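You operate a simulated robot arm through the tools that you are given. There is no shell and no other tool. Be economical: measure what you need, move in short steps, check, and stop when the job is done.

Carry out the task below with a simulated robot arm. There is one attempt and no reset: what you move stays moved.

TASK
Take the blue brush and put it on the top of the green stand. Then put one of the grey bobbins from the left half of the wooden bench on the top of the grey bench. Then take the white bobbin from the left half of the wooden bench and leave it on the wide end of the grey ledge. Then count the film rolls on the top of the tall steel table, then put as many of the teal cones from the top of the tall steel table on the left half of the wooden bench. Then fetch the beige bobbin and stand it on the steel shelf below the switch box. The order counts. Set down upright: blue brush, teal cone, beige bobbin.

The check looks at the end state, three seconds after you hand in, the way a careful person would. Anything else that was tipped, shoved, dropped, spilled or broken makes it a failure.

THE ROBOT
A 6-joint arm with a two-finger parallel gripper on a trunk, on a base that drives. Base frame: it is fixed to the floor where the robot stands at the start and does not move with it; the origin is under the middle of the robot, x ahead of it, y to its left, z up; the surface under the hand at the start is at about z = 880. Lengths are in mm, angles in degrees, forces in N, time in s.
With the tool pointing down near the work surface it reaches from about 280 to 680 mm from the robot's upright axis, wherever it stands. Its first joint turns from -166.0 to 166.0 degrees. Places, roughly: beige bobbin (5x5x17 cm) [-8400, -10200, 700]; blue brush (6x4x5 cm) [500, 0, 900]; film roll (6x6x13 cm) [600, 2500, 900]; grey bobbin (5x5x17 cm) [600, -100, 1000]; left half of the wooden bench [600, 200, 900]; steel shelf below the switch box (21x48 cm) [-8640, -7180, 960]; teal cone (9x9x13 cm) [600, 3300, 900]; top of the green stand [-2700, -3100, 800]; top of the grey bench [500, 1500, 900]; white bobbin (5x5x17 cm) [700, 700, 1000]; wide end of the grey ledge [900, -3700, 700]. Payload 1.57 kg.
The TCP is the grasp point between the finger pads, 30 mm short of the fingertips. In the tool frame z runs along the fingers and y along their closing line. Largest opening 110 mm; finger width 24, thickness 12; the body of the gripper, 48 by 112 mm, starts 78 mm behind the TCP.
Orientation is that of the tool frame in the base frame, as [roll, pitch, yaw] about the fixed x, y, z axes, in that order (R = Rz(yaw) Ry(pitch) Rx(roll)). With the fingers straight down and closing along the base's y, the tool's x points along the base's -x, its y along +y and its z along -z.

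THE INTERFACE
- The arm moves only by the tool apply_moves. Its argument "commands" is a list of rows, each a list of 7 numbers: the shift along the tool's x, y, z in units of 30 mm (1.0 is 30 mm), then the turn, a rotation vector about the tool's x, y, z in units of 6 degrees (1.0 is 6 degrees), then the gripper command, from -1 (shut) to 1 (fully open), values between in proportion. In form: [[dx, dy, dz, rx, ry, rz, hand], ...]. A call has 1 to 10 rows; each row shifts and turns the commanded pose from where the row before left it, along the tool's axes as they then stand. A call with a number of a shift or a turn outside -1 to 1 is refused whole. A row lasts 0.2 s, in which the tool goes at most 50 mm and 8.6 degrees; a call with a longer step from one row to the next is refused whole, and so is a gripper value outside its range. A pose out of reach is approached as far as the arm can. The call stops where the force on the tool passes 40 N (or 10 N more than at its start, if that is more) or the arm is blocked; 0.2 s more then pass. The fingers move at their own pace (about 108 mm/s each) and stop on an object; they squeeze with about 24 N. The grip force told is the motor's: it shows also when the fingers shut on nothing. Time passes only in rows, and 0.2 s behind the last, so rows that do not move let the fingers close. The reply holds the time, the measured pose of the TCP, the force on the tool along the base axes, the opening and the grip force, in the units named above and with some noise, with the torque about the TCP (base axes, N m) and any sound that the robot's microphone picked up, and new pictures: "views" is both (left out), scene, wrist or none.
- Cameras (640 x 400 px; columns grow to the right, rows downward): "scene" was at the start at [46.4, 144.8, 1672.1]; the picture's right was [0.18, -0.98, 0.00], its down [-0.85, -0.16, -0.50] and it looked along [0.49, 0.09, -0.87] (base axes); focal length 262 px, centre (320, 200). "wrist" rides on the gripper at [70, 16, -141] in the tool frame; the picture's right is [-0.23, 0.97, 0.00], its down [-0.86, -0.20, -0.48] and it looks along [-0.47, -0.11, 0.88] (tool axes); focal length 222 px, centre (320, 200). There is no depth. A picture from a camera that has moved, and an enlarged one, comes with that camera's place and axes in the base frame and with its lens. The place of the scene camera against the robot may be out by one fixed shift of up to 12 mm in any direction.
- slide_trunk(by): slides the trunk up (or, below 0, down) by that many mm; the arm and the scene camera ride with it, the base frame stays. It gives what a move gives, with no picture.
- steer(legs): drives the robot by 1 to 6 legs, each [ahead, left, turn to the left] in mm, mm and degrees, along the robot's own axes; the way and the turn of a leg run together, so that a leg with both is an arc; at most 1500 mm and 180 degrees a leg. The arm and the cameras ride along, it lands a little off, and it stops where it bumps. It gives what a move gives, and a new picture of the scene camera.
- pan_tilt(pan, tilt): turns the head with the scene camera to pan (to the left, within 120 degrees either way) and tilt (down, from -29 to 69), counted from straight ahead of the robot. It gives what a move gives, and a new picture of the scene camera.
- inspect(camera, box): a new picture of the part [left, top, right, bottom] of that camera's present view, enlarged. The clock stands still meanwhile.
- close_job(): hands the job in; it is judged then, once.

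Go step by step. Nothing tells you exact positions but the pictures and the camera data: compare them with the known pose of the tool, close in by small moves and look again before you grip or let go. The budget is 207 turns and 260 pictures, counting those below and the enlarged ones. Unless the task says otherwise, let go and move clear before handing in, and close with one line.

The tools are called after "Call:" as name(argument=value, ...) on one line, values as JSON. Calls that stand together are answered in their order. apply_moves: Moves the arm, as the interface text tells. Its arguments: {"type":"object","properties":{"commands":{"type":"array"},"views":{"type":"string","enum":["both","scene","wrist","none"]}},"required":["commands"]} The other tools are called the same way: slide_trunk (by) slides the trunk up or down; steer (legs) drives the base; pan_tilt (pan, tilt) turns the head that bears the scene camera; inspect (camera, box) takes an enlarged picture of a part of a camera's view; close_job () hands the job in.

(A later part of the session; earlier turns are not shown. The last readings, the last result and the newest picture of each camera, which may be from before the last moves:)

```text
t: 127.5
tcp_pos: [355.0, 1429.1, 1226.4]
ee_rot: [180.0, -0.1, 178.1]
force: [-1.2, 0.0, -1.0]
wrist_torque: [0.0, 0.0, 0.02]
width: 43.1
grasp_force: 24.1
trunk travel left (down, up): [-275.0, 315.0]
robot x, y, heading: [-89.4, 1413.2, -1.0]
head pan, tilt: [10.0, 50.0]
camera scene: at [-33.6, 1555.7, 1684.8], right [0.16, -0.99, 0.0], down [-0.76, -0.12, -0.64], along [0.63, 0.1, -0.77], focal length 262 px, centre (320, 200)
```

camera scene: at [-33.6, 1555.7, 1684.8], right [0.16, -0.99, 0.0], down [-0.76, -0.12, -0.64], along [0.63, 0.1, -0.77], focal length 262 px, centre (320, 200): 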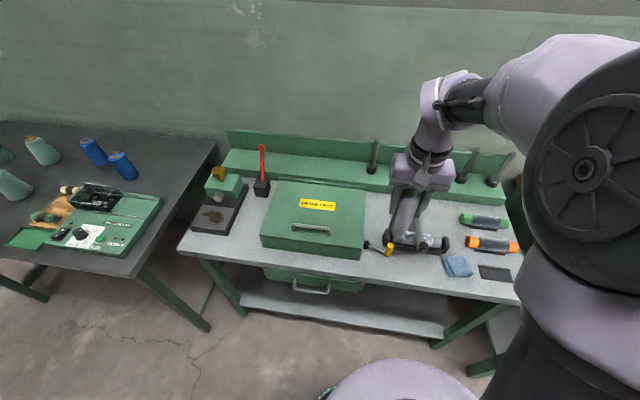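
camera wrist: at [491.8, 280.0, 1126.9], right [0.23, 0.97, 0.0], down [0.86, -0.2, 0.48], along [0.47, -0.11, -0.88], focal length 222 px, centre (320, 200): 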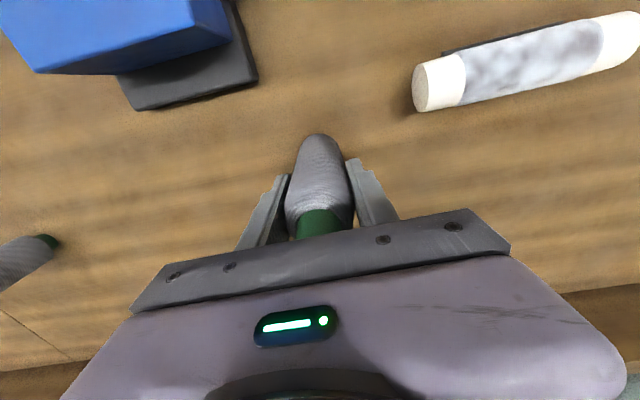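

The grey bench is ahead, with a green toolbox, a hammer, torches, a blue cloth and a dark pad on it. I'll enlarge its front to choose a free spot.

Call:
inspect(camera="scene", box=[340, 180, 530, 310])

Call:
inspect(camera="scene", box=[0, 110, 240, 260])

```text
3.08 times, centred on (435, 245) of scene
camera zoom: at [-33.6, 1555.7, 1684.8], right [0.16, -0.99, 0.0], down [-0.76, -0.12, -0.64], along [0.63, 0.1, -0.77], focal length 807 px, centre (-34, 62)
```

zoom: 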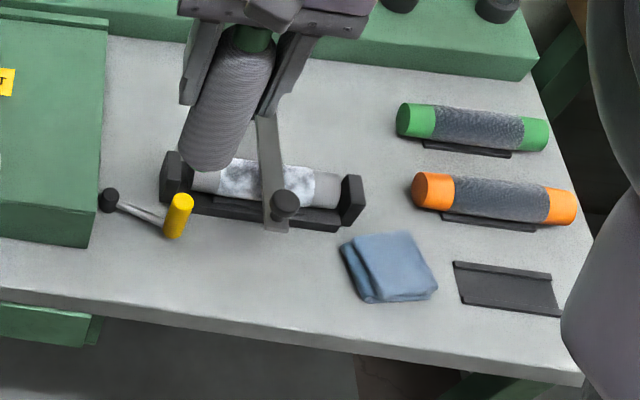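

```text
2.67 times, centred on (120, 185) of scene
camera zoom: at [-33.6, 1555.7, 1684.8], right [0.16, -0.99, 0.0], down [-0.76, -0.12, -0.64], along [0.63, 0.1, -0.77], focal length 700 px, centre (853, 240)
```

zoom: 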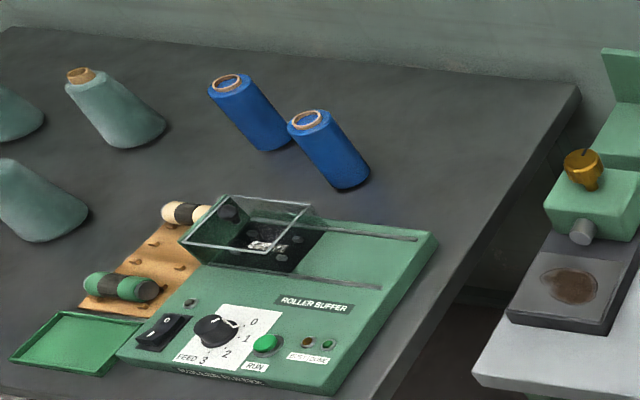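

The free spot is near [376, 1330], with the front edge at about x = 317. I'll move above it and lower partway.

Call:
apply_moves(commands=[[-0.2, -0.9, 0, 0, 0, -0.3, -1], [-0.2, -0.9, 0, 0, 0, 0, -1], [-0.2, -0.9, 0, 0, 0, 0, -1], [-0.1, -0.7, 0, 0, 0, 0, -1], [0, 0, 1, 0, 0, 0, -1], [0, 0, 1, 0, 0, 0, -1], [0, 0, 1, 0, 0, 0, -1], [0, 0, 1, 0, 0, 0, -1], [0, 0, 0, 0, 0, 0, -1]])

Call:
inspect(camera="scene", box=[340, 180, 530, 310])

```text
t: 129.6
tcp_pos: [375.0, 1329.1, 1105.9]
ee_rot: [179.9, 0.0, 179.9]
force: [0.5, 1.2, -0.5]
wrist_torque: [0.03, -0.02, 0.0]
width: 43.2
grasp_force: 24.4
trunk travel left (down, up): [-275.0, 315.0]
robot x, y, heading: [-89.5, 1408.5, -1.0]
head pan, tilt: [10.0, 50.0]
camera scene: at [-34.0, 1555.4, 1684.8], right [0.16, -0.99, 0.0], down [-0.76, -0.12, -0.64], along [0.64, 0.1, -0.77], focal length 262 px, centre (320, 200)
camera wrist: at [305.4, 1343.1, 1248.6], right [0.23, 0.97, 0.0], down [0.85, -0.2, 0.48], along [0.47, -0.11, -0.88], focal length 222 px, centre (320, 200)
```

scene: 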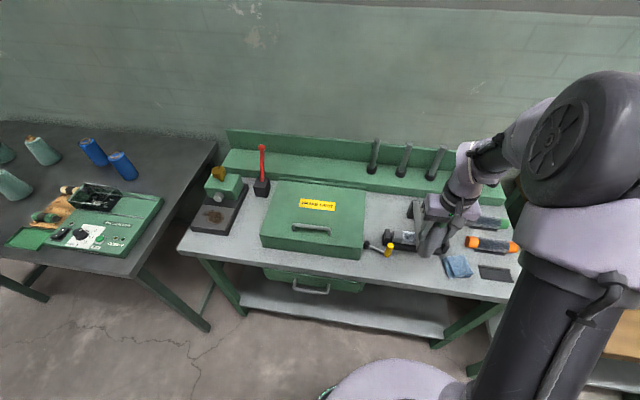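
wrist: 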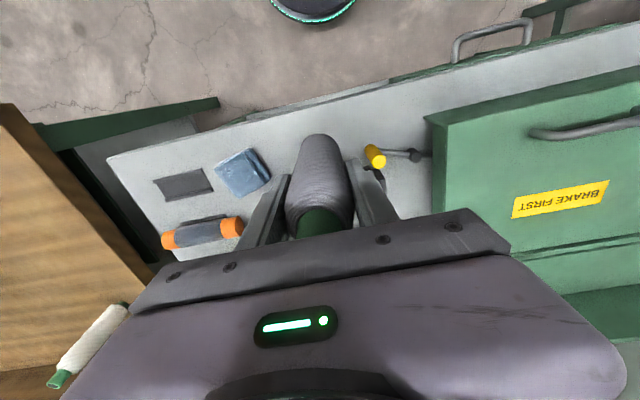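

```text
3.08 times, centred on (435, 245) of scene
camera zoom: at [-34.0, 1555.4, 1684.8], right [0.16, -0.99, 0.0], down [-0.76, -0.12, -0.64], along [0.64, 0.1, -0.77], focal length 807 px, centre (-34, 62)
```

zoom: 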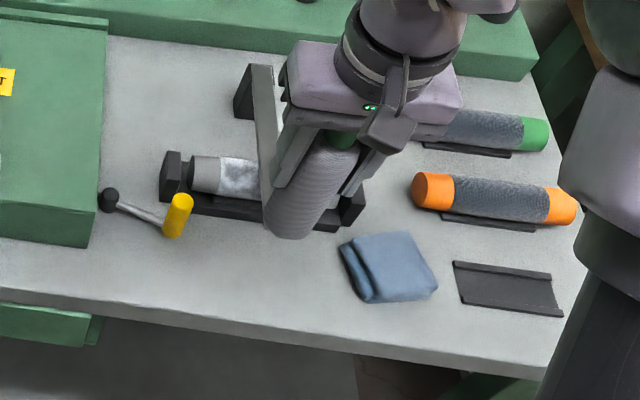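

A bar on the roll holder behind this spot may stick up. I'll raise the bobbin, move it aside to the left and look properly before lowering.

Call:
apply_moves(commands=[[0, 0, -1, 0, 0, 0, -1], [0, 0, -1, 0, 0, 0, -1], [0, 0, -1, 0, 0, 0, -1], [0, 0, -1, 0, 0, 0, -1], [0, 1, 0, 0, 0, 0, -1], [0, 1, 0, 0, 0, 0, -1], [0, 1, 0, 0, 0, 0, -1], [0, 1, 0, 0, 0, 0, -1], [0, 1, 0, 0, 0, 0, -1], [0, 1, 0, 0, 0, 0, -1]], views="none")

Call:
apply_moves(commands=[[0, 1, 0, 0, 0, 0, -1], [0, 1, 0, 0, 0, 0, -1], [0, 0, 0, 0, 0, 0, -1]], views="wrist")

Call:
inspect(camera="scene", box=[340, 180, 530, 310])

```text
t: 131.8
tcp_pos: [375.3, 1507.7, 1225.5]
ee_rot: [180.0, 0.1, 179.9]
force: [1.3, 0.3, -1.6]
wrist_torque: [0.0, 0.02, -0.01]
width: 43.4
grasp_force: 24.1
trunk travel left (down, up): [-275.0, 315.0]
robot x, y, heading: [-90.7, 1407.4, -1.3]
head pan, tilt: [10.0, 50.0]
```

```text
t: 132.6
tcp_pos: [373.6, 1566.7, 1227.0]
ee_rot: [-180.0, 0.0, 180.0]
force: [-0.1, 0.3, -0.3]
wrist_torque: [0.0, -0.01, 0.0]
width: 43.5
grasp_force: 23.8
trunk travel left (down, up): [-275.0, 315.0]
robot x, y, heading: [-100.1, 1411.4, -0.9]
head pan, tilt: [10.0, 50.0]
camera wrist: at [305.3, 1581.9, 1369.2], right [0.23, 0.97, 0.0], down [0.85, -0.2, 0.48], along [0.47, -0.11, -0.88], focal length 222 px, centre (320, 200)
```

wrist: 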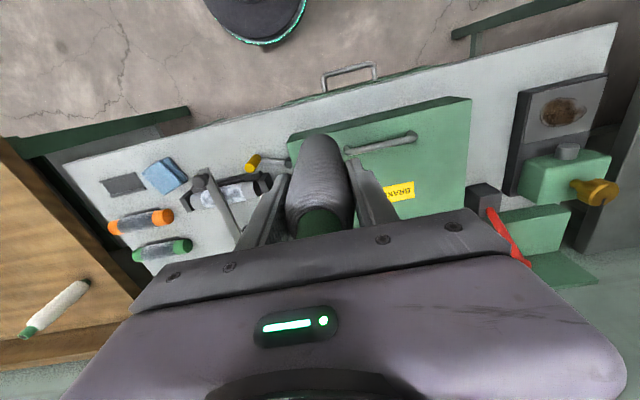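

```text
3.08 times, centred on (435, 245) of scene
camera zoom: at [-33.7, 1555.1, 1684.8], right [0.16, -0.99, 0.0], down [-0.76, -0.12, -0.64], along [0.63, 0.1, -0.77], focal length 807 px, centre (-34, 62)
```

zoom: 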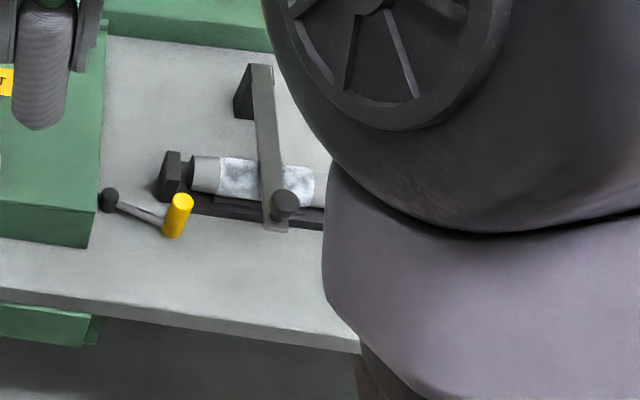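

The knob at the bar's end is at [431, 1295, 951], so [370, 1345] is clear of it and of the hammer. I'll go there and down.

Call:
apply_moves(commands=[[0.1, -1, 0, 0, 0, 0, -1], [0, -1, 0, 0, 0, 0, -1], [0, -1, 0, 0, 0, 0, -1], [0, -1, 0, 0, 0, 0, -1], [0, -1, 0, 0, 0, 0, -1], [0, -1, 0, 0, 0, 0, -1], [0, -1, 0, 0, 0, 0, -1], [0, -0.4, 0, 0, 0, 0, -1], [0, 0, 1, 0, 0, 0, -1], [0, 0, 1, 0, 0, 0, -1]], views="none")

Call:
apply_moves(commands=[[0, 0, 1, 0, 0, 0, -1], [0, 0, 1, 0, 0, 0, -1], [0, 0, 1, 0, 0, 0, -1], [0, 0, 1, 0, 0, 0, -1], [0, 0, 1, 0, 0, 0, -1], [0, 0, 0, 0, 0, 0, -1]], views="both")

```text
t: 134.8
tcp_pos: [372.2, 1345.9, 1166.3]
ee_rot: [179.9, 0.0, 179.9]
force: [0.4, 0.2, -0.4]
wrist_torque: [-0.02, -0.01, 0.04]
width: 43.6
grasp_force: 24.5
trunk travel left (down, up): [-275.0, 315.0]
robot x, y, heading: [-91.6, 1413.0, -1.1]
head pan, tilt: [10.0, 50.0]
```

```text
t: 136.2
tcp_pos: [372.9, 1346.7, 1016.3]
ee_rot: [180.0, 0.0, 179.9]
force: [0.3, 0.5, -0.2]
wrist_torque: [-0.02, -0.02, 0.05]
width: 43.3
grasp_force: 24.2
trunk travel left (down, up): [-275.0, 315.0]
robot x, y, heading: [-93.0, 1411.2, -1.1]
head pan, tilt: [10.0, 50.0]
camera scene: at [-34.1, 1555.4, 1684.8], right [0.16, -0.99, 0.0], down [-0.76, -0.12, -0.64], along [0.64, 0.1, -0.77], focal length 262 px, centre (320, 200)
camera wrist: at [303.2, 1361.2, 1158.3], right [0.23, 0.97, 0.0], down [0.85, -0.2, 0.48], along [0.47, -0.11, -0.88], focal length 222 px, centre (320, 200)
```

scene: 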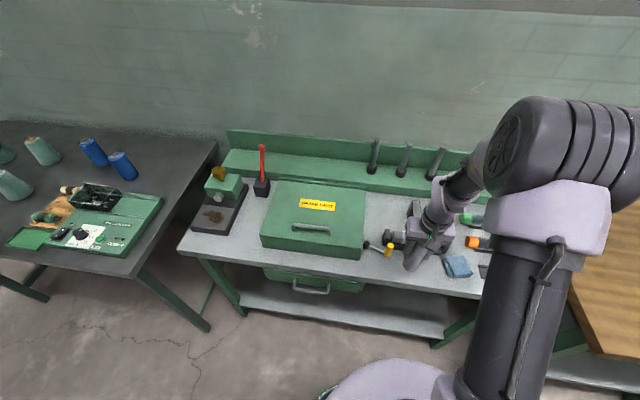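
wrist: 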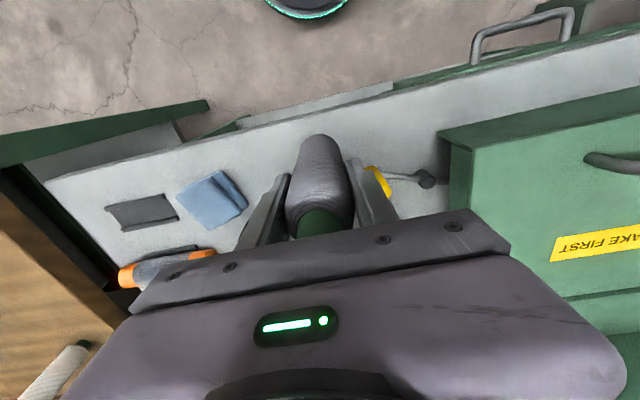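

All clear. I'll lower gently until contact.

Call:
apply_moves(commands=[[0, 0, 0.3, 0, 0, 0, -1], [0, 0, 0.2, 0, 0, 0, -1], [0, 0, 0.1, 0, 0, 0, -1], [0, 0, 0, 0, 0, 0, -1]], views="none")

Call:
apply_moves(commands=[[0, 0, 0.1, 0, 0, 0, -1], [0, 0, 0.1, 0, 0, 0, -1], [0, 0, 0, 0, 0, 0, -1]], views="none")

```text
t: 137.2
tcp_pos: [372.1, 1345.7, 998.7]
ee_rot: [-180.0, -0.1, 179.9]
force: [0.2, 0.6, -0.6]
wrist_torque: [0.04, 0.05, 0.01]
width: 43.4
grasp_force: 23.2
trunk travel left (down, up): [-275.0, 315.0]
robot x, y, heading: [-90.9, 1407.3, -1.0]
head pan, tilt: [10.0, 50.0]
```

```text
t: 137.9
tcp_pos: [372.1, 1346.5, 991.4]
ee_rot: [180.0, -0.1, 179.8]
force: [-0.6, -1.0, -1.3]
wrist_torque: [-0.01, 0.0, -0.01]
width: 43.3
grasp_force: 24.3
trunk travel left (down, up): [-275.0, 315.0]
robot x, y, heading: [-91.5, 1407.3, -1.1]
head pan, tilt: [10.0, 50.0]
```

Call:
apply_moves(commands=[[0, 0, 0.1, 0, 0, 0, -1], [0, 0, 0.06, 0, 0, 0, -1], [0, 0, 0, 0, 0, 0, -1]], views="none")

Call:
apply_moves(commands=[[0, 0, 0.07, 0, 0, 0, -1], [0, 0, 0, 0, 0, 0, -1]], views="none")

```text
t: 138.8
tcp_pos: [371.6, 1346.5, 987.3]
ee_rot: [-180.0, 0.0, 180.0]
force: [-0.3, 0.3, -1.6]
wrist_torque: [-0.01, 0.0, 0.04]
width: 43.2
grasp_force: 24.2
trunk travel left (down, up): [-275.0, 315.0]
robot x, y, heading: [-94.9, 1410.6, -1.1]
head pan, tilt: [10.0, 50.0]
```

```text
t: 139.3
tcp_pos: [371.1, 1345.7, 984.2]
ee_rot: [-179.9, 0.0, 179.9]
force: [-0.6, 0.9, -1.7]
wrist_torque: [0.01, 0.0, -0.01]
width: 43.4
grasp_force: 23.8
trunk travel left (down, up): [-275.0, 315.0]
robot x, y, heading: [-92.7, 1410.5, -0.8]
head pan, tilt: [10.0, 50.0]
```

No contact yet, so the bench is a bit lower than 880. I'll carry on down.

Call:
apply_moves(commands=[[0, 0, 0.1, 0, 0, 0, -1], [0, 0, 0.1, 0, 0, 0, -1], [0, 0, 0, 0, 0, 0, -1]], views="none")

Call:
inspect(camera="scene", box=[340, 180, 530, 310])

```text
t: 140.2
tcp_pos: [372.9, 1344.9, 979.8]
ee_rot: [180.0, 0.0, 180.0]
force: [0.0, -0.3, -1.5]
wrist_torque: [0.04, 0.03, -0.01]
width: 43.6
grasp_force: 23.4
trunk travel left (down, up): [-275.0, 315.0]
robot x, y, heading: [-93.5, 1411.7, -0.7]
head pan, tilt: [10.0, 50.0]
```

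```text
3.08 times, centred on (435, 245) of scene
camera zoom: at [-33.7, 1555.3, 1684.8], right [0.16, -0.99, 0.0], down [-0.76, -0.12, -0.64], along [0.63, 0.1, -0.77], focal length 807 px, centre (-34, 62)
```

zoom: 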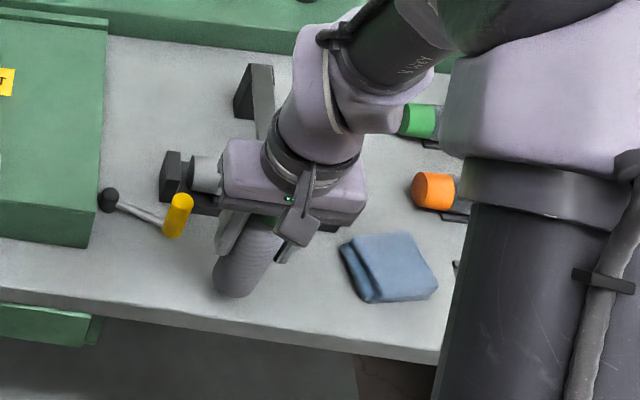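

Call:
apply_moves(commands=[[0, 0, 0.1, 0, 0, 0, -1], [0, 0, 0.1, 0, 0, 0, -1], [0, 0, 0, 0, 0, 0, -1]], views="none")

Call:
apply_moves(commands=[[0, 0, 0.1, 0, 0, 0, -1], [0, 0, 0.1, 0, 0, 0, -1], [0, 0, 0, 0, 0, 0, -1]], views="wrist")

```text
t: 140.9
tcp_pos: [372.0, 1344.7, 973.4]
ee_rot: [180.0, 0.0, 179.9]
force: [-0.4, 0.1, -0.5]
wrist_torque: [-0.01, 0.02, -0.01]
width: 43.0
grasp_force: 23.8
trunk travel left (down, up): [-275.0, 315.0]
robot x, y, heading: [-94.8, 1409.5, -1.0]
head pan, tilt: [10.0, 50.0]
```

```text
t: 141.8
tcp_pos: [371.5, 1343.9, 966.6]
ee_rot: [-180.0, 0.0, 179.9]
force: [-0.2, -0.6, -0.8]
wrist_torque: [-0.03, -0.01, -0.01]
width: 43.3
grasp_force: 24.2
trunk travel left (down, up): [-275.0, 315.0]
robot x, y, heading: [-91.4, 1407.5, -0.6]
head pan, tilt: [10.0, 50.0]
camera wrist: at [302.2, 1360.3, 1109.3], right [0.23, 0.97, 0.0], down [0.85, -0.2, 0.48], along [0.47, -0.11, -0.88], focal length 222 px, centre (320, 200)
```

wrist: 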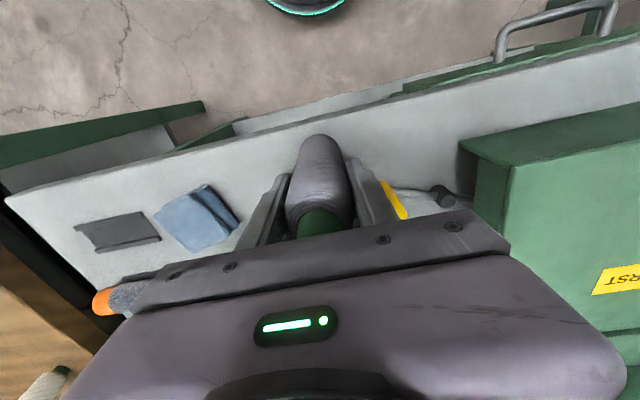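

By triangulation the bench top is at about 851, so contact should come near TCP 957.

Call:
apply_moves(commands=[[0, 0, 0.1, 0, 0, 0, -1], [0, 0, 0.1, 0, 0, 0, -1], [0, 0, 0, 0, 0, 0, -1]], views="none")

Call:
apply_moves(commands=[[0, 0, 0.07, 0, 0, 0, -1], [0, 0, 0.07, 0, 0, 0, -1], [0, 0, 0, 0, 0, 0, -1]], views="none")

```text
t: 142.6
tcp_pos: [370.6, 1344.7, 963.2]
ee_rot: [-179.9, 0.3, 179.8]
force: [3.5, 0.6, 34.5]
wrist_torque: [0.24, -0.21, 0.04]
width: 43.4
grasp_force: 23.7
trunk travel left (down, up): [-275.0, 315.0]
robot x, y, heading: [-89.0, 1414.2, -1.0]
head pan, tilt: [10.0, 50.0]
```

```text
t: 143.3
tcp_pos: [370.4, 1345.2, 957.4]
ee_rot: [180.0, 0.1, 179.9]
force: [-0.4, -3.8, 34.5]
wrist_torque: [-0.41, 0.08, -0.01]
width: 43.0
grasp_force: 23.5
trunk travel left (down, up): [-275.0, 315.0]
robot x, y, heading: [-92.3, 1417.3, -1.2]
head pan, tilt: [10.0, 50.0]
```

It's in contact at about 964. I'll release, rise and check.

Call:
apply_moves(commands=[[0, 0, -0.1, 0, 0, 0, -1], [0, 0, 0, 0, 0, 0, 0.4], [0, 0, 0, 0, 0, 0, 0.4], [0, 0, -1, 0, 0, 0, 0.4], [0, 0, -1, 0, 0, 0, 0.4], [0, 0, -1, 0, 0, 0, 0.4], [0, 0, -1, 0, 0, 0, 0.4], [0, 0, -1, 0, 0, 0, 0.4], [0, 0, -1, 0, 0, 0, 0.4], [0, 0, -1, 0, 0, 0, 0.4]], views="wrist")

```text
t: 145.6
tcp_pos: [371.2, 1345.2, 1170.4]
ee_rot: [-180.0, 0.0, 179.9]
force: [0.4, 0.5, -0.7]
wrist_torque: [0.0, 0.02, 0.01]
width: 77.0
grasp_force: 0.0
trunk travel left (down, up): [-275.0, 315.0]
robot x, y, heading: [-92.2, 1411.8, -0.8]
head pan, tilt: [10.0, 50.0]
camera wrist: at [302.3, 1359.9, 1312.4], right [0.23, 0.97, 0.0], down [0.85, -0.2, 0.48], along [0.47, -0.11, -0.88], focal length 222 px, centre (320, 200)
```

wrist: 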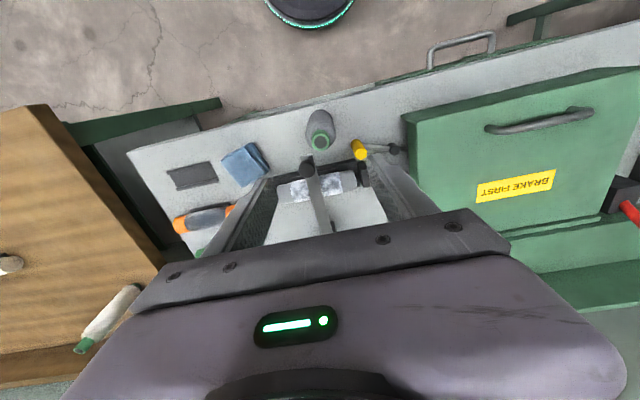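

The bobbin stands on the grey bench. Next is the white bobbin at about [690, 754]. I'll drive right and closer to the bench.

Call:
apply_moves(commands=[[0, 0, -1, 0, 0, 0, 1], [0, 0, -1, 0, 0, 0, 1], [0, 0, 0, 0, 0, 0, 1]], views="none")

Call:
steer(legs=[[0, -680, 1], [100, 0, 0]])

```text
t: 146.3
tcp_pos: [372.0, 1345.3, 1231.7]
ee_rot: [-180.0, 0.0, 179.9]
force: [-0.6, -0.1, 0.4]
wrist_torque: [-0.03, 0.01, 0.0]
width: 109.9
grasp_force: 0.0
trunk travel left (down, up): [-275.0, 315.0]
robot x, y, heading: [-92.9, 1411.8, -0.9]
head pan, tilt: [10.0, 50.0]
```

```text
t: 150.8
tcp_pos: [468.9, 679.8, 1230.6]
ee_rot: [179.9, -0.1, -179.3]
force: [0.5, 0.2, 0.2]
wrist_torque: [0.01, 0.02, -0.03]
width: 109.9
grasp_force: 0.2
trunk travel left (down, up): [-275.0, 315.0]
robot x, y, heading: [0.8, 737.2, -0.4]
head pan, tilt: [10.0, 50.0]
camera scene: at [61.2, 884.6, 1684.7], right [0.17, -0.99, 0.0], down [-0.76, -0.13, -0.64], along [0.63, 0.11, -0.77], focal length 262 px, centre (320, 200)
```

scene: 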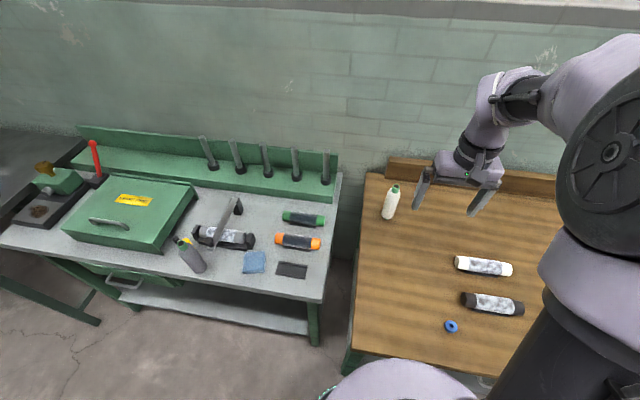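

The white bobbin is near [684, 745]. I'll move the hand towards it and look with the wrist camera.

Call:
apply_moves(commands=[[-1, 0.4, 0, 0, 0, 0, 1], [-1, 0.4, 0, 0, 0, 0, 1], [-1, 0.4, 0, 0, 0, 0, 1], [-1, 0.4, 0, 0, 0, 0, 1], [-1, 0.4, 0, 0, 0, 0, 1], [-1, 0.1, 0, 0, 0, 0, 1], [0, 0, 1, 0, 0, 0, 1], [0, 0, 1, 0, 0, 0, 1], [0, 0, 0, 0, 0, 0, 1]], views="wrist")

```text
t: 152.8
tcp_pos: [647.4, 744.7, 1170.2]
ee_rot: [180.0, 0.0, -179.2]
force: [0.1, 0.2, -0.4]
wrist_torque: [-0.01, 0.02, 0.01]
width: 109.9
grasp_force: 0.1
trunk travel left (down, up): [-275.0, 315.0]
robot x, y, heading: [5.8, 739.0, -0.3]
head pan, tilt: [10.0, 50.0]
camera wrist: at [578.2, 759.8, 1313.4], right [0.22, 0.98, 0.0], down [0.86, -0.19, 0.48], along [0.47, -0.1, -0.88], focal length 222 px, centre (320, 200)
```

wrist: 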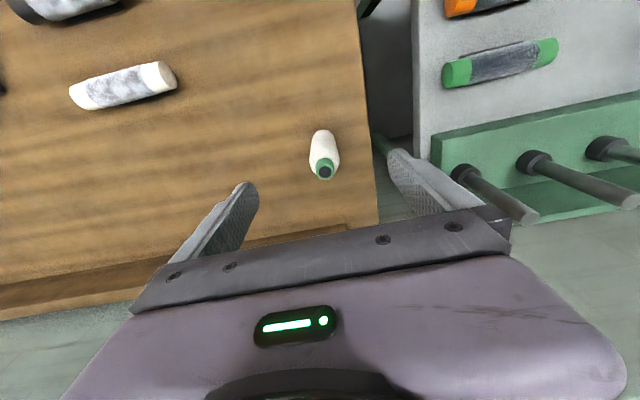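

The bobbin is at [678, 744]. I'll move over it, partly down, and verify.

Call:
apply_moves(commands=[[-0.5, 0, 0.6, 0, 0, 0, 1], [-0.53, 0, 0.8, 0, 0, 0, 1], [0, 0, 0.6, 0, 0, 0, 1], [0, 0, 0, 0, 0, 0, 1]], views="wrist")

```text
t: 153.8
tcp_pos: [678.5, 745.9, 1110.7]
ee_rot: [-179.9, 0.0, -179.3]
force: [0.8, 0.3, 0.6]
wrist_torque: [0.0, 0.02, 0.05]
width: 109.8
grasp_force: 0.2
trunk travel left (down, up): [-275.0, 315.0]
robot x, y, heading: [2.5, 740.2, -0.4]
head pan, tilt: [10.0, 50.0]
camera wrist: at [609.9, 760.2, 1252.9], right [0.22, 0.98, 0.0], down [0.86, -0.19, 0.48], along [0.47, -0.1, -0.88], focal length 222 px, centre (320, 200)
```

wrist: 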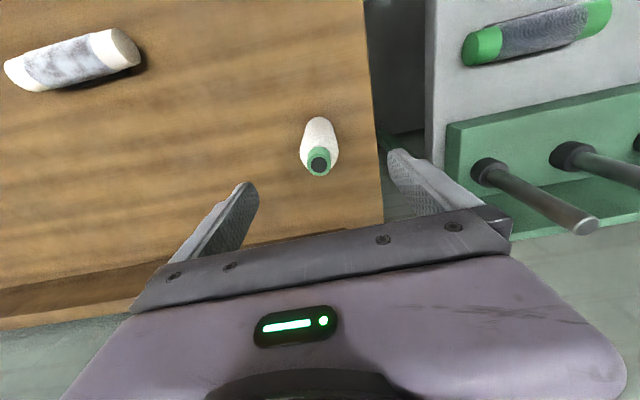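

It's aligned. I'll descend and grip.

Call:
apply_moves(commands=[[0, 0, 1, 0, 0, 0, 1], [0, 0, 1, 0, 0, 0, 1], [0, 0, 1, 0, 0, 0, 1], [0, 0, 1, 0, 0, 0, 1], [0, 0, 0.2, 0, 0, 0, 1], [0, 0, 0, 0, 0, 0, -1], [0, 0, 0, 0, 0, 0, -1], [0, 0, 0, 0, 0, 0, -1]], views="wrist")

```text
t: 155.6
tcp_pos: [677.1, 746.5, 984.7]
ee_rot: [-180.0, 0.0, -179.3]
force: [0.1, -0.5, 0.0]
wrist_torque: [-0.09, -0.06, 0.0]
width: 43.4
grasp_force: 24.3
trunk travel left (down, up): [-275.0, 315.0]
robot x, y, heading: [1.2, 742.1, -0.3]
head pan, tilt: [10.0, 50.0]
camera wrist: at [608.5, 760.4, 1127.7], right [0.22, 0.98, 0.0], down [0.86, -0.19, 0.48], along [0.47, -0.1, -0.88], focal length 222 px, centre (320, 200)
```

wrist: 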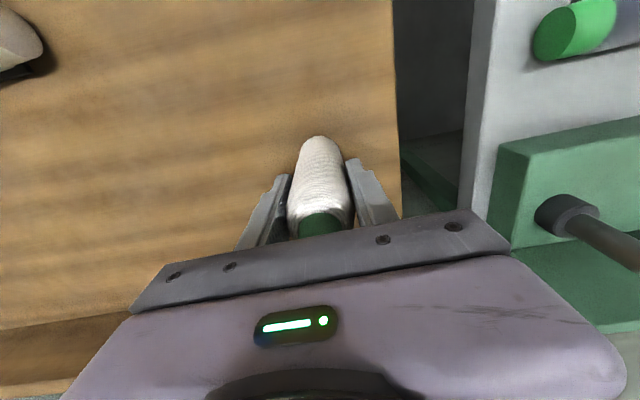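

The white bobbin is gripped. I'll lift it, pull it in and drive round to the aisle that leads to the grey ledge.

Call:
apply_moves(commands=[[0, 0, -1, 0, 0, 0, -1], [0, 0, -1, 0, 0, 0, -1], [0, 0, -1, 0, 0, 0, -1], [0, 0, -1, 0, 0, 0, -1], [0, 0, -1, 0, 0, 0, -1], [0, 0, -1, 0, 0, 0, -1], [0, 0, -1, 0, 0, 0, -1], [0, 0, -1, 0, 0, 0, -1], [1, 0, 0, 0, 0, 0, -1], [1, 0, 0, 0, 0, 0, -1]], views="none")

Call:
apply_moves(commands=[[1, 0, 0, 0, 0, 0, -1], [1, 0, 0, 0, 0, 0, -1], [1, 0, 0, 0, 0, 0, -1], [1, 0, 0, 0, 0, 0, -1], [1, 0, 0, 0, 0, 0, -1], [1, 0, 0, 0, 0, 0, -1], [1, 0, 0, 0, 0, 0, -1], [1, 0, 0, 0, 0, 0, -1], [1, 0, 0, 0, 0, 0, -1], [0, 0, 0, 0, 0, 0, -1]], views="none")

Call:
pan_tilt(pan=-60, tilt=25)

Call:
steer(legs=[[-750, 0, 0], [0, -1500, 0], [0, -340, 0], [-550, 0, 0]])

```text
t: 157.8
tcp_pos: [664.4, 748.8, 1228.7]
ee_rot: [-180.0, -0.1, -179.3]
force: [-1.3, -0.9, -0.4]
wrist_torque: [0.02, 0.02, 0.0]
width: 43.2
grasp_force: 23.8
out of reach, approached as far as the arm can: row 8, 9, 10
trunk travel left (down, up): [-275.0, 315.0]
robot x, y, heading: [-0.1, 738.5, -0.2]
head pan, tilt: [10.0, 50.0]
```

```text
t: 160.0
tcp_pos: [655.8, 749.2, 1256.4]
ee_rot: [180.0, -0.2, -179.3]
force: [0.0, 0.4, -1.3]
wrist_torque: [-0.01, 0.01, 0.0]
width: 43.7
grasp_force: 23.9
out of reach, approached as far as the arm can: row 1, 2, 3, 4, 5, 6, 7, 8, 9
trunk travel left (down, up): [-275.0, 315.0]
robot x, y, heading: [2.0, 737.0, -0.0]
head pan, tilt: [10.0, 50.0]
```

```text
t: 161.4
tcp_pos: [656.6, 750.4, 1256.4]
ee_rot: [180.0, -0.1, -179.3]
force: [-0.3, -0.8, -2.3]
wrist_torque: [0.02, -0.01, 0.04]
width: 43.1
grasp_force: 24.0
trunk travel left (down, up): [-275.0, 315.0]
robot x, y, heading: [2.5, 738.8, -0.1]
head pan, tilt: [-60.0, 25.0]
camera scene: at [29.6, 791.6, 1722.3], right [-0.87, -0.5, 0.0], down [-0.21, 0.37, -0.91], along [0.45, -0.79, -0.42], focal length 262 px, centre (320, 200)
```

scene: 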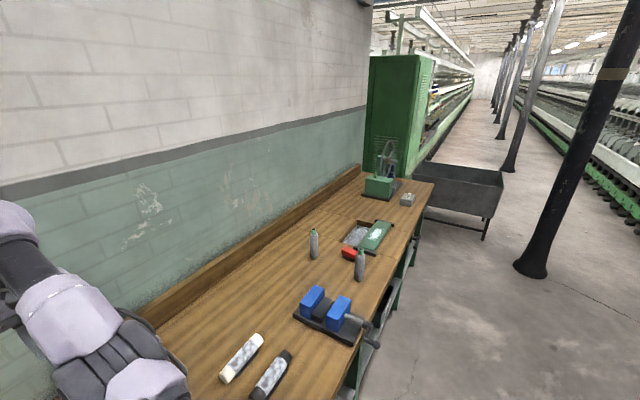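

```text
t: 177.1
tcp_pos: [-699.2, -1078.9, 1256.4]
ee_rot: [179.8, -0.1, 178.5]
force: [-0.3, 0.2, -1.1]
wrist_torque: [-0.02, 0.01, 0.02]
width: 43.1
grasp_force: 23.8
trunk travel left (down, up): [-275.0, 315.0]
robot x, y, heading: [-1356.0, -1062.2, -2.5]
head pan, tilt: [-60.0, 25.0]
camera scene: at [-1324.6, -1013.0, 1722.3], right [-0.89, -0.46, 0.0], down [-0.2, 0.37, -0.91], along [0.42, -0.8, -0.42], focal length 262 px, centre (320, 200)
```

scene: 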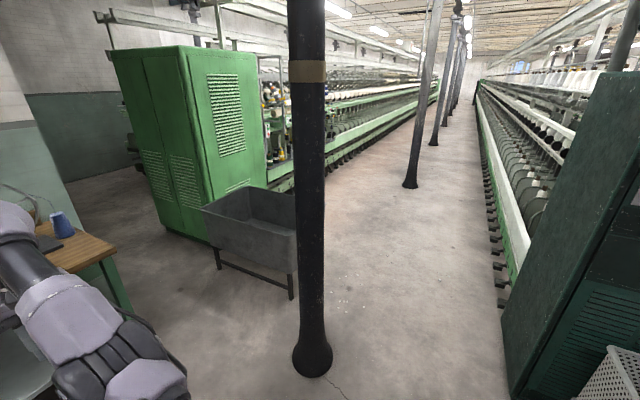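

The arm stayed stretched because it had hit its reach limit. I'll pull it in now, before going past the pillar.

Call:
apply_moves(commands=[[0.3, 0, 1, 0, 0, 0, -1], [0.5, 0, 1, 0, 0, 0, -1], [1, 0, 0.3, 0, 0, 0, -1], [1, 0, 0, 0, 0, 0, -1], [1, 0, 0, 0, 0, 0, -1], [1, 0, 0, 0, 0, 0, -1], [1, 0, 0, 0, 0, 0, -1], [1, 0, 0, 0, 0, 0, -1], [1, 0, 0, 0, 0, 0, -1], [1, 0, 0, 0, 0, 0, -1]], views="none")

```text
t: 179.3
tcp_pos: [-694.8, -1078.7, 1243.4]
ee_rot: [-179.9, -0.2, 178.5]
force: [1.2, 0.2, -1.0]
wrist_torque: [0.0, -0.01, 0.01]
width: 43.6
grasp_force: 24.5
out of reach, approached as far as the arm can: row 1, 2, 3, 4, 5, 6, 7, 8, 9, 10
trunk travel left (down, up): [-275.0, 315.0]
robot x, y, heading: [-1353.9, -1065.0, -2.6]
head pan, tilt: [-60.0, 25.0]
```

Call:
apply_moves(commands=[[0, 0, 1, 0, 0, 0, -1], [0, 0, 1, 0, 0, 0, -1], [0, 0, 1, 0, 0, 0, -1], [0, 0, 0, 0, 0, 0, -1]], views="scene")

```text
t: 180.3
tcp_pos: [-675.4, -1078.4, 1157.0]
ee_rot: [180.0, -0.2, 178.5]
force: [-0.4, -0.4, -1.0]
wrist_torque: [0.0, -0.02, 0.03]
width: 43.6
grasp_force: 24.2
out of reach, approached as far as the arm can: row 1, 2, 3
trunk travel left (down, up): [-275.0, 315.0]
robot x, y, heading: [-1355.6, -1064.0, -2.3]
head pan, tilt: [-60.0, 25.0]
camera scene: at [-1324.3, -1013.0, 1722.3], right [-0.89, -0.46, 0.0], down [-0.2, 0.37, -0.91], along [0.42, -0.8, -0.42], focal length 262 px, centre (320, 200)
```

scene: 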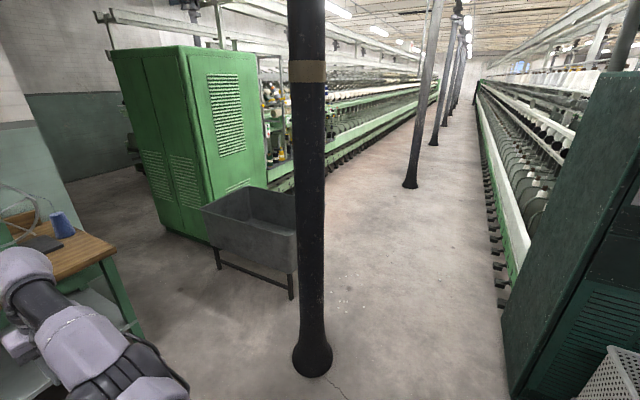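

The arm is straight, so it is stuck at a singular pose. I'll tilt the tool a little so the wrist moves inward and the elbow bends.

Call:
apply_moves(commands=[[0, 0, 0, 0, -1, 0, -1], [0, 0, 0, 0, -1, 0, -1], [0, 0, 0, 0, -1, 0, -1], [0, 0, 0, 0, 0, 0, -1]], views="none")

```text
t: 181.3
tcp_pos: [-598.8, -1080.7, 1171.9]
ee_rot: [179.9, 17.8, 178.5]
force: [-0.1, 0.0, -1.2]
wrist_torque: [0.02, 0.0, -0.01]
width: 43.3
grasp_force: 24.1
out of reach, approached as far as the arm can: row 1, 2, 3
trunk travel left (down, up): [-275.0, 315.0]
robot x, y, heading: [-1351.2, -1064.2, -2.4]
head pan, tilt: [-60.0, 25.0]
```

Call:
pan_tilt(pan=-10, tilt=40)

```text
t: 182.4
tcp_pos: [-599.2, -1079.8, 1171.0]
ee_rot: [180.0, 17.7, 178.4]
force: [-0.8, -0.7, -0.5]
wrist_torque: [0.01, 0.0, 0.0]
width: 43.6
grasp_force: 24.3
trunk travel left (down, up): [-275.0, 315.0]
robot x, y, heading: [-1357.5, -1065.5, -2.4]
head pan, tilt: [-10.0, 40.0]
camera scene: at [-1283.6, -949.6, 1699.0], right [-0.22, -0.98, 0.0], down [-0.63, 0.14, -0.77], along [0.75, -0.16, -0.64], focal length 262 px, centre (320, 200)
```

scene: 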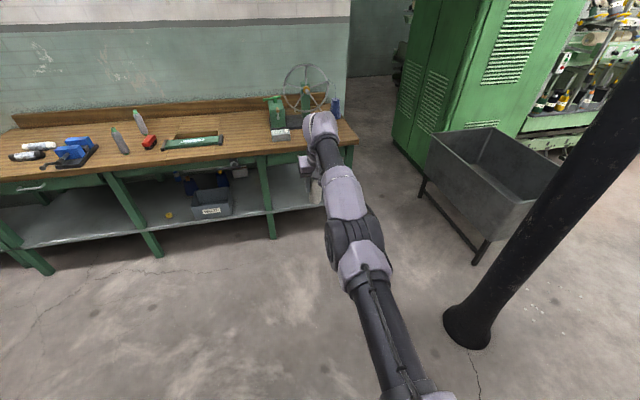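

Call:
apply_moves(commands=[[0, 0, 0, 0, 1, 0, -1], [0, 0, 0, 0, 1, 0, -1], [0, 0, 0, 0, 1, 0, -1], [1, 0, 0, 0, 0, 0, -1], [1, 0, 0, 0, 0, 0, -1], [1, 0, 0, 0, 0, 0, -1], [1, 0, 0, 0, 0, 0, -1], [1, 0, 0, 0, 0, 0, -1], [0, 0, 0, 0, 0, 0, -1]], views="none")

```text
t: 184.4
tcp_pos: [-676.7, -1068.7, 1174.7]
ee_rot: [180.0, -0.3, 178.6]
force: [0.1, -0.1, -1.5]
wrist_torque: [-0.02, 0.01, -0.01]
width: 43.0
grasp_force: 23.7
out of reach, approached as far as the arm can: row 1, 2, 3, 4, 5, 6, 7, 8
trunk travel left (down, up): [-275.0, 315.0]
robot x, y, heading: [-1357.0, -1064.2, -2.4]
head pan, tilt: [-10.0, 40.0]
```

Call:
slide_trunk(by=-20)

Call:
apply_moves(commands=[[0, 0, 0, 0, 0, 0, -1]], views="none")

Call:
apply_moves(commands=[[0.1, 0, 0, 0, 0, 0, -1]], views="none")

```text
t: 185.1
tcp_pos: [-677.2, -1066.7, 1155.9]
ee_rot: [-179.9, -0.2, 178.6]
force: [0.0, 0.0, -0.9]
wrist_torque: [-0.02, 0.03, -0.04]
width: 43.4
grasp_force: 24.1
trunk travel left (down, up): [-255.0, 335.0]
robot x, y, heading: [-1354.5, -1066.1, -2.7]
head pan, tilt: [-10.0, 40.0]
```

```text
t: 185.5
tcp_pos: [-676.9, -1068.0, 1155.8]
ee_rot: [-179.9, -0.2, 178.5]
force: [-0.4, -0.4, -2.1]
wrist_torque: [0.02, 0.0, -0.01]
width: 43.5
grasp_force: 24.4
trunk travel left (down, up): [-255.0, 335.0]
robot x, y, heading: [-1355.1, -1064.0, -2.6]
head pan, tilt: [-10.0, 40.0]
```

```text
t: 185.9
tcp_pos: [-676.5, -1067.2, 1155.6]
ee_rot: [-179.9, -0.2, 178.5]
force: [0.5, -0.1, -0.1]
wrist_torque: [0.01, 0.0, -0.03]
width: 43.4
grasp_force: 23.7
trunk travel left (down, up): [-255.0, 335.0]
robot x, y, heading: [-1354.9, -1065.0, -2.3]
head pan, tilt: [-10.0, 40.0]
```

Call:
apply_moves(commands=[[0, 0, 1, 0, 0, 0, -1], [0, 0, 1, 0, 0, 0, -1], [0, 0, 1, 0, 0, 0, -1], [0, 0, 1, 0, 0, 0, -1], [0, 0, 1, 0, 0, 0, -1], [0, 0, 0, 0, 0, 0, -1]], views="none")

```text
t: 187.3
tcp_pos: [-663.9, -1065.7, 1005.9]
ee_rot: [179.9, -0.4, 178.5]
force: [0.2, -0.7, -1.4]
wrist_torque: [0.01, 0.01, 0.01]
width: 43.5
grasp_force: 24.0
out of reach, approached as far as the arm can: row 1, 2, 3
trunk travel left (down, up): [-255.0, 335.0]
robot x, y, heading: [-1354.5, -1066.9, -2.2]
head pan, tilt: [-10.0, 40.0]
```

Call:
apply_moves(commands=[[1, 0, 0.5, 0, 0, 0, -1], [1, 0, 0.5, 0, 0, 0, -1], [1, 0, 0, 0, 0, 0, -1], [1, 0, 0, 0, 0, 0, -1], [0, 0, 0, 0, 0, 0, -1]], views="none")

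```text
t: 188.5
tcp_pos: [-664.9, -1065.5, 985.2]
ee_rot: [179.9, -0.4, 178.5]
force: [-0.2, 0.2, -1.1]
wrist_torque: [-0.02, 0.01, 0.0]
width: 43.3
grasp_force: 24.0
out of reach, approached as far as the arm can: row 1, 2, 3, 4
trunk travel left (down, up): [-255.0, 335.0]
robot x, y, heading: [-1351.3, -1064.8, -2.4]
head pan, tilt: [-10.0, 40.0]
```

Call:
slide_trunk(by=20)

Call:
apply_moves(commands=[[0, 0, 1, 0, 0, 0, -1], [0, 0, 1, 0, 0, 0, -1], [0, 0, 1, 0, 0, 0, -1], [0, 0, 1, 0, 0, 0, -1], [0.2, 0, 1, 0, 0, 0, -1], [0.2, 0, 1, 0, 0, 0, -1], [0.3, 0, 1, 0, 0, 0, -1], [0.3, 0, 1, 0, 0, 0, -1], [0, 0, 0, 0, 0, 0, -1]], views="none")

Call:
pan_tilt(pan=-40, tilt=50)

```text
t: 189.2
tcp_pos: [-663.8, -1065.3, 1004.5]
ee_rot: [-180.0, -0.4, 178.5]
force: [-0.4, -0.2, -1.8]
wrist_torque: [-0.01, -0.03, 0.0]
width: 43.4
grasp_force: 23.8
trunk travel left (down, up): [-275.0, 315.0]
robot x, y, heading: [-1355.0, -1061.4, -2.4]
head pan, tilt: [-10.0, 40.0]
```

```text
t: 191.2
tcp_pos: [-719.0, -1061.9, 770.8]
ee_rot: [180.0, -0.2, 178.6]
force: [0.3, 1.1, -1.1]
wrist_torque: [0.02, 0.01, 0.0]
width: 43.2
grasp_force: 23.6
out of reach, approached as far as the arm can: row 3, 4, 6, 8
trunk travel left (down, up): [-275.0, 315.0]
robot x, y, heading: [-1356.8, -1066.7, -2.2]
head pan, tilt: [-10.0, 40.0]
```

```text
t: 192.1
tcp_pos: [-718.7, -1061.9, 771.1]
ee_rot: [180.0, -0.2, 178.6]
force: [0.6, 1.0, -1.4]
wrist_torque: [0.0, -0.01, 0.0]
width: 43.2
grasp_force: 24.3
trunk travel left (down, up): [-275.0, 315.0]
robot x, y, heading: [-1353.4, -1064.6, -2.3]
head pan, tilt: [-40.0, 50.0]
camera scene: at [-1309.8, -983.2, 1684.8], right [-0.67, -0.74, 0.0], down [-0.57, 0.52, -0.64], along [0.48, -0.43, -0.77], focal length 262 px, centre (320, 200)
```

scene: 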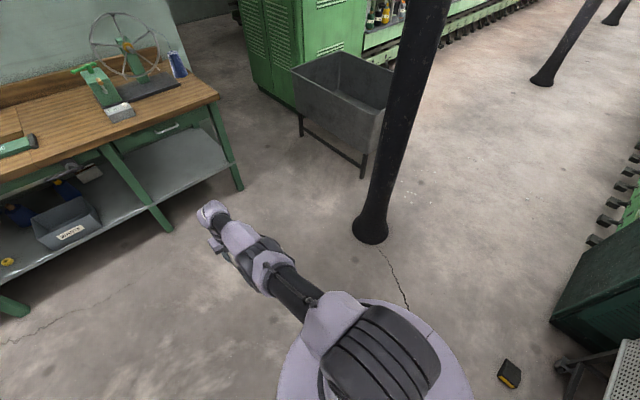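

Call:
apply_moves(commands=[[1, 0, 0, 0, 0, 0, -1], [1, 0, 0, 0, 0, 0, -1], [1, 0, 0, 0, 0, 0, -1], [1, 0, 0, 0, 0, 0, -1], [0, 0, 0, 0, 0, 0, -1]], views="none")

```text
t: 193.3
tcp_pos: [-838.3, -1059.5, 770.1]
ee_rot: [-180.0, -0.3, 178.5]
force: [0.2, 0.4, -1.8]
wrist_torque: [0.03, -0.01, 0.02]
width: 43.3
grasp_force: 23.9
trunk travel left (down, up): [-275.0, 315.0]
robot x, y, heading: [-1355.7, -1064.1, -2.2]
head pan, tilt: [-40.0, 50.0]
```

The arm is free of the singular pose. I'll pull in further, then raise.

Call:
apply_moves(commands=[[1, 0, 0, 0, 0, 0, -1], [1, 0, 0, 0, 0, 0, -1], [1, 0, 0, 0, 0, 0, -1], [0, 0, -1, 0, 0, 0, -1], [0, 0, -1, 0, 0, 0, -1], [0, 0, -1, 0, 0, 0, -1], [0, 0, -1, 0, 0, 0, -1], [0, 0, -1, 0, 0, 0, -1], [0, 0, -1, 0, 0, 0, -1], [0, 0, -1, 0, 0, 0, -1]], views="none")

Call:
apply_moves(commands=[[0, 0, -1, 0, 0, 0, -1], [0, 0, -1, 0, 0, 0, -1], [0, 0, -1, 0, 0, 0, -1], [0, 0, -1, 0, 0, 0, -1], [0, 0, -1, 0, 0, 0, -1], [0, 0, -1, 0, 0, 0, -1], [1, 0, 0, 0, 0, 0, -1], [1, 0, 0, 0, 0, 0, -1], [0, 0, 0, 0, 0, 0, -1]], views="wrist")

Call:
pan_tilt(pan=-40, tilt=22)

Call:
steer(legs=[[0, 0, 2.4], [0, -1500, 0]])

```text
t: 195.5
tcp_pos: [-929.6, -1057.5, 983.7]
ee_rot: [-179.9, -0.3, 178.5]
force: [0.2, -0.1, -1.2]
wrist_torque: [-0.01, -0.03, -0.01]
width: 43.2
grasp_force: 24.2
trunk travel left (down, up): [-275.0, 315.0]
robot x, y, heading: [-1354.0, -1062.5, -2.5]
head pan, tilt: [-40.0, 50.0]
```

```text
t: 197.5
tcp_pos: [-987.0, -1054.2, 1163.5]
ee_rot: [-180.0, -0.4, 178.5]
force: [0.1, -0.9, -0.1]
wrist_torque: [0.04, -0.01, 0.0]
width: 43.5
grasp_force: 24.2
trunk travel left (down, up): [-275.0, 315.0]
robot x, y, heading: [-1350.7, -1064.5, -2.6]
head pan, tilt: [-40.0, 50.0]
camera wrist: at [-1053.8, -1037.4, 1306.6], right [0.25, 0.97, 0.0], down [0.85, -0.22, 0.47], along [0.46, -0.12, -0.88], focal length 222 px, centre (320, 200)
```

wrist: 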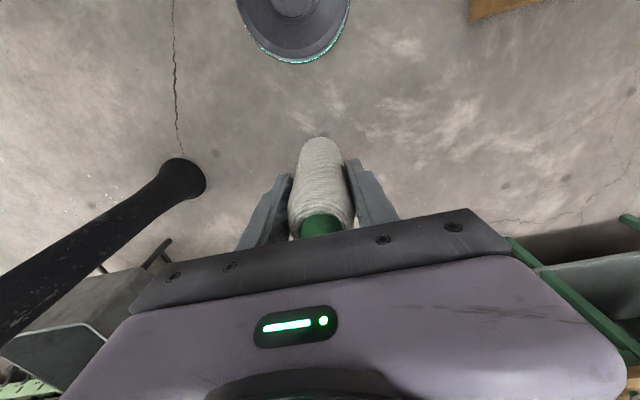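

```text
t: 198.5
tcp_pos: [-985.3, -1053.9, 1165.1]
ee_rot: [180.0, -0.3, 178.5]
force: [-0.1, -1.1, -1.3]
wrist_torque: [-0.01, 0.01, -0.02]
width: 43.3
grasp_force: 23.8
trunk travel left (down, up): [-275.0, 315.0]
robot x, y, heading: [-1357.8, -1065.2, -2.2]
head pan, tilt: [-40.0, 22.0]
camera scene: at [-1298.2, -993.9, 1727.1], right [-0.67, -0.74, 0.0], down [-0.28, 0.25, -0.93], along [0.68, -0.62, -0.38], focal length 262 px, centre (320, 200)
```

scene: 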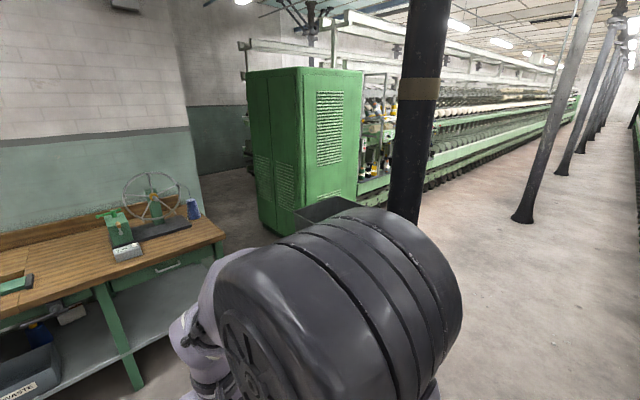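

```text
t: 206.3
tcp_pos: [-991.9, -2551.6, 1164.0]
ee_rot: [180.0, -0.3, -179.5]
force: [-0.1, 0.0, -0.7]
wrist_torque: [0.0, 0.01, 0.01]
width: 43.1
grasp_force: 23.9
trunk travel left (down, up): [-275.0, 315.0]
robot x, y, heading: [-1357.7, -2577.6, -0.4]
head pan, tilt: [-40.0, 22.0]
camera scene: at [-1306.0, -2502.9, 1727.2], right [-0.65, -0.76, 0.0], down [-0.29, 0.24, -0.93], along [0.71, -0.6, -0.37], focal length 262 px, centre (320, 200)
```

scene: 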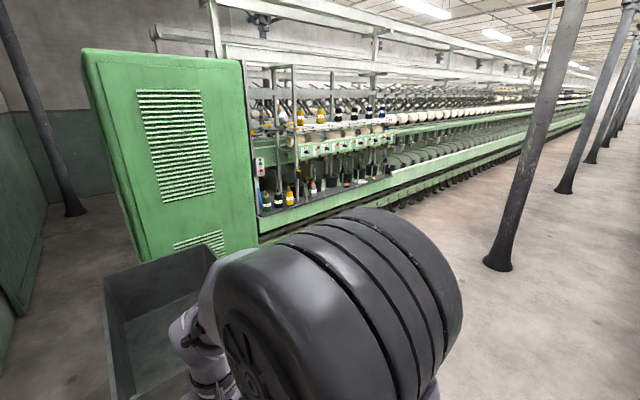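

The dark ledge with small bobbins, next to the green cabinet, should be the grey ledge. I'll drive closer and look.

Call:
steer(legs=[[0, -1000, 0], [1000, 0, 0]])

Call:
pan_tilt(pan=15, tilt=25)

```text
t: 216.2
tcp_pos: [-19.8, -3555.4, 1163.8]
ee_rot: [180.0, -0.4, -180.0]
force: [-0.1, 0.2, -1.5]
wrist_torque: [0.01, 0.0, 0.01]
width: 43.0
grasp_force: 23.8
trunk travel left (down, up): [-275.0, 315.0]
robot x, y, heading: [-387.2, -3575.5, -0.8]
head pan, tilt: [-40.0, 22.0]
camera scene: at [-334.4, -3503.1, 1727.1], right [-0.66, -0.76, 0.0], down [-0.28, 0.25, -0.93], along [0.7, -0.61, -0.37], focal length 262 px, centre (320, 200)
```

scene: 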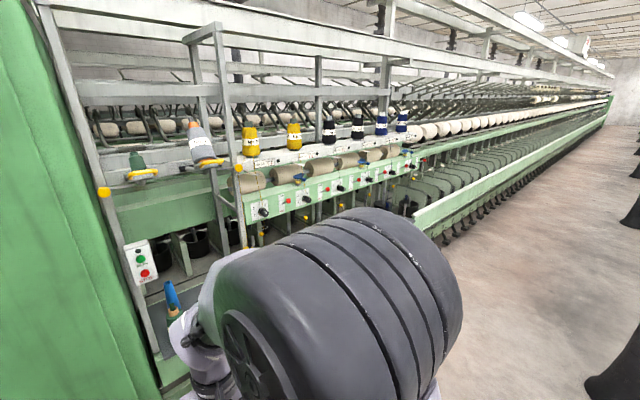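

```text
t: 217.4
tcp_pos: [-21.7, -3555.4, 1165.0]
ee_rot: [-179.9, -0.3, -180.0]
force: [-0.3, 0.6, -0.5]
wrist_torque: [-0.01, 0.0, -0.03]
width: 43.2
grasp_force: 24.1
trunk travel left (down, up): [-275.0, 315.0]
robot x, y, heading: [-391.2, -3575.5, -0.9]
head pan, tilt: [15.0, 25.0]
camera scene: at [-315.6, -3420.0, 1722.3], right [0.24, -0.97, 0.0], down [-0.41, -0.1, -0.91], along [0.88, 0.22, -0.42], focal length 262 px, centre (320, 200)
```

scene: 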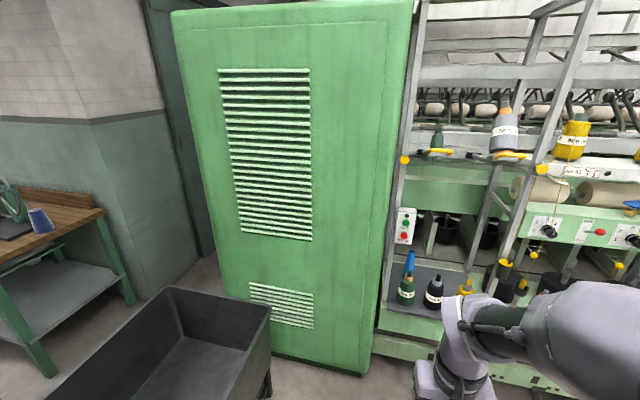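

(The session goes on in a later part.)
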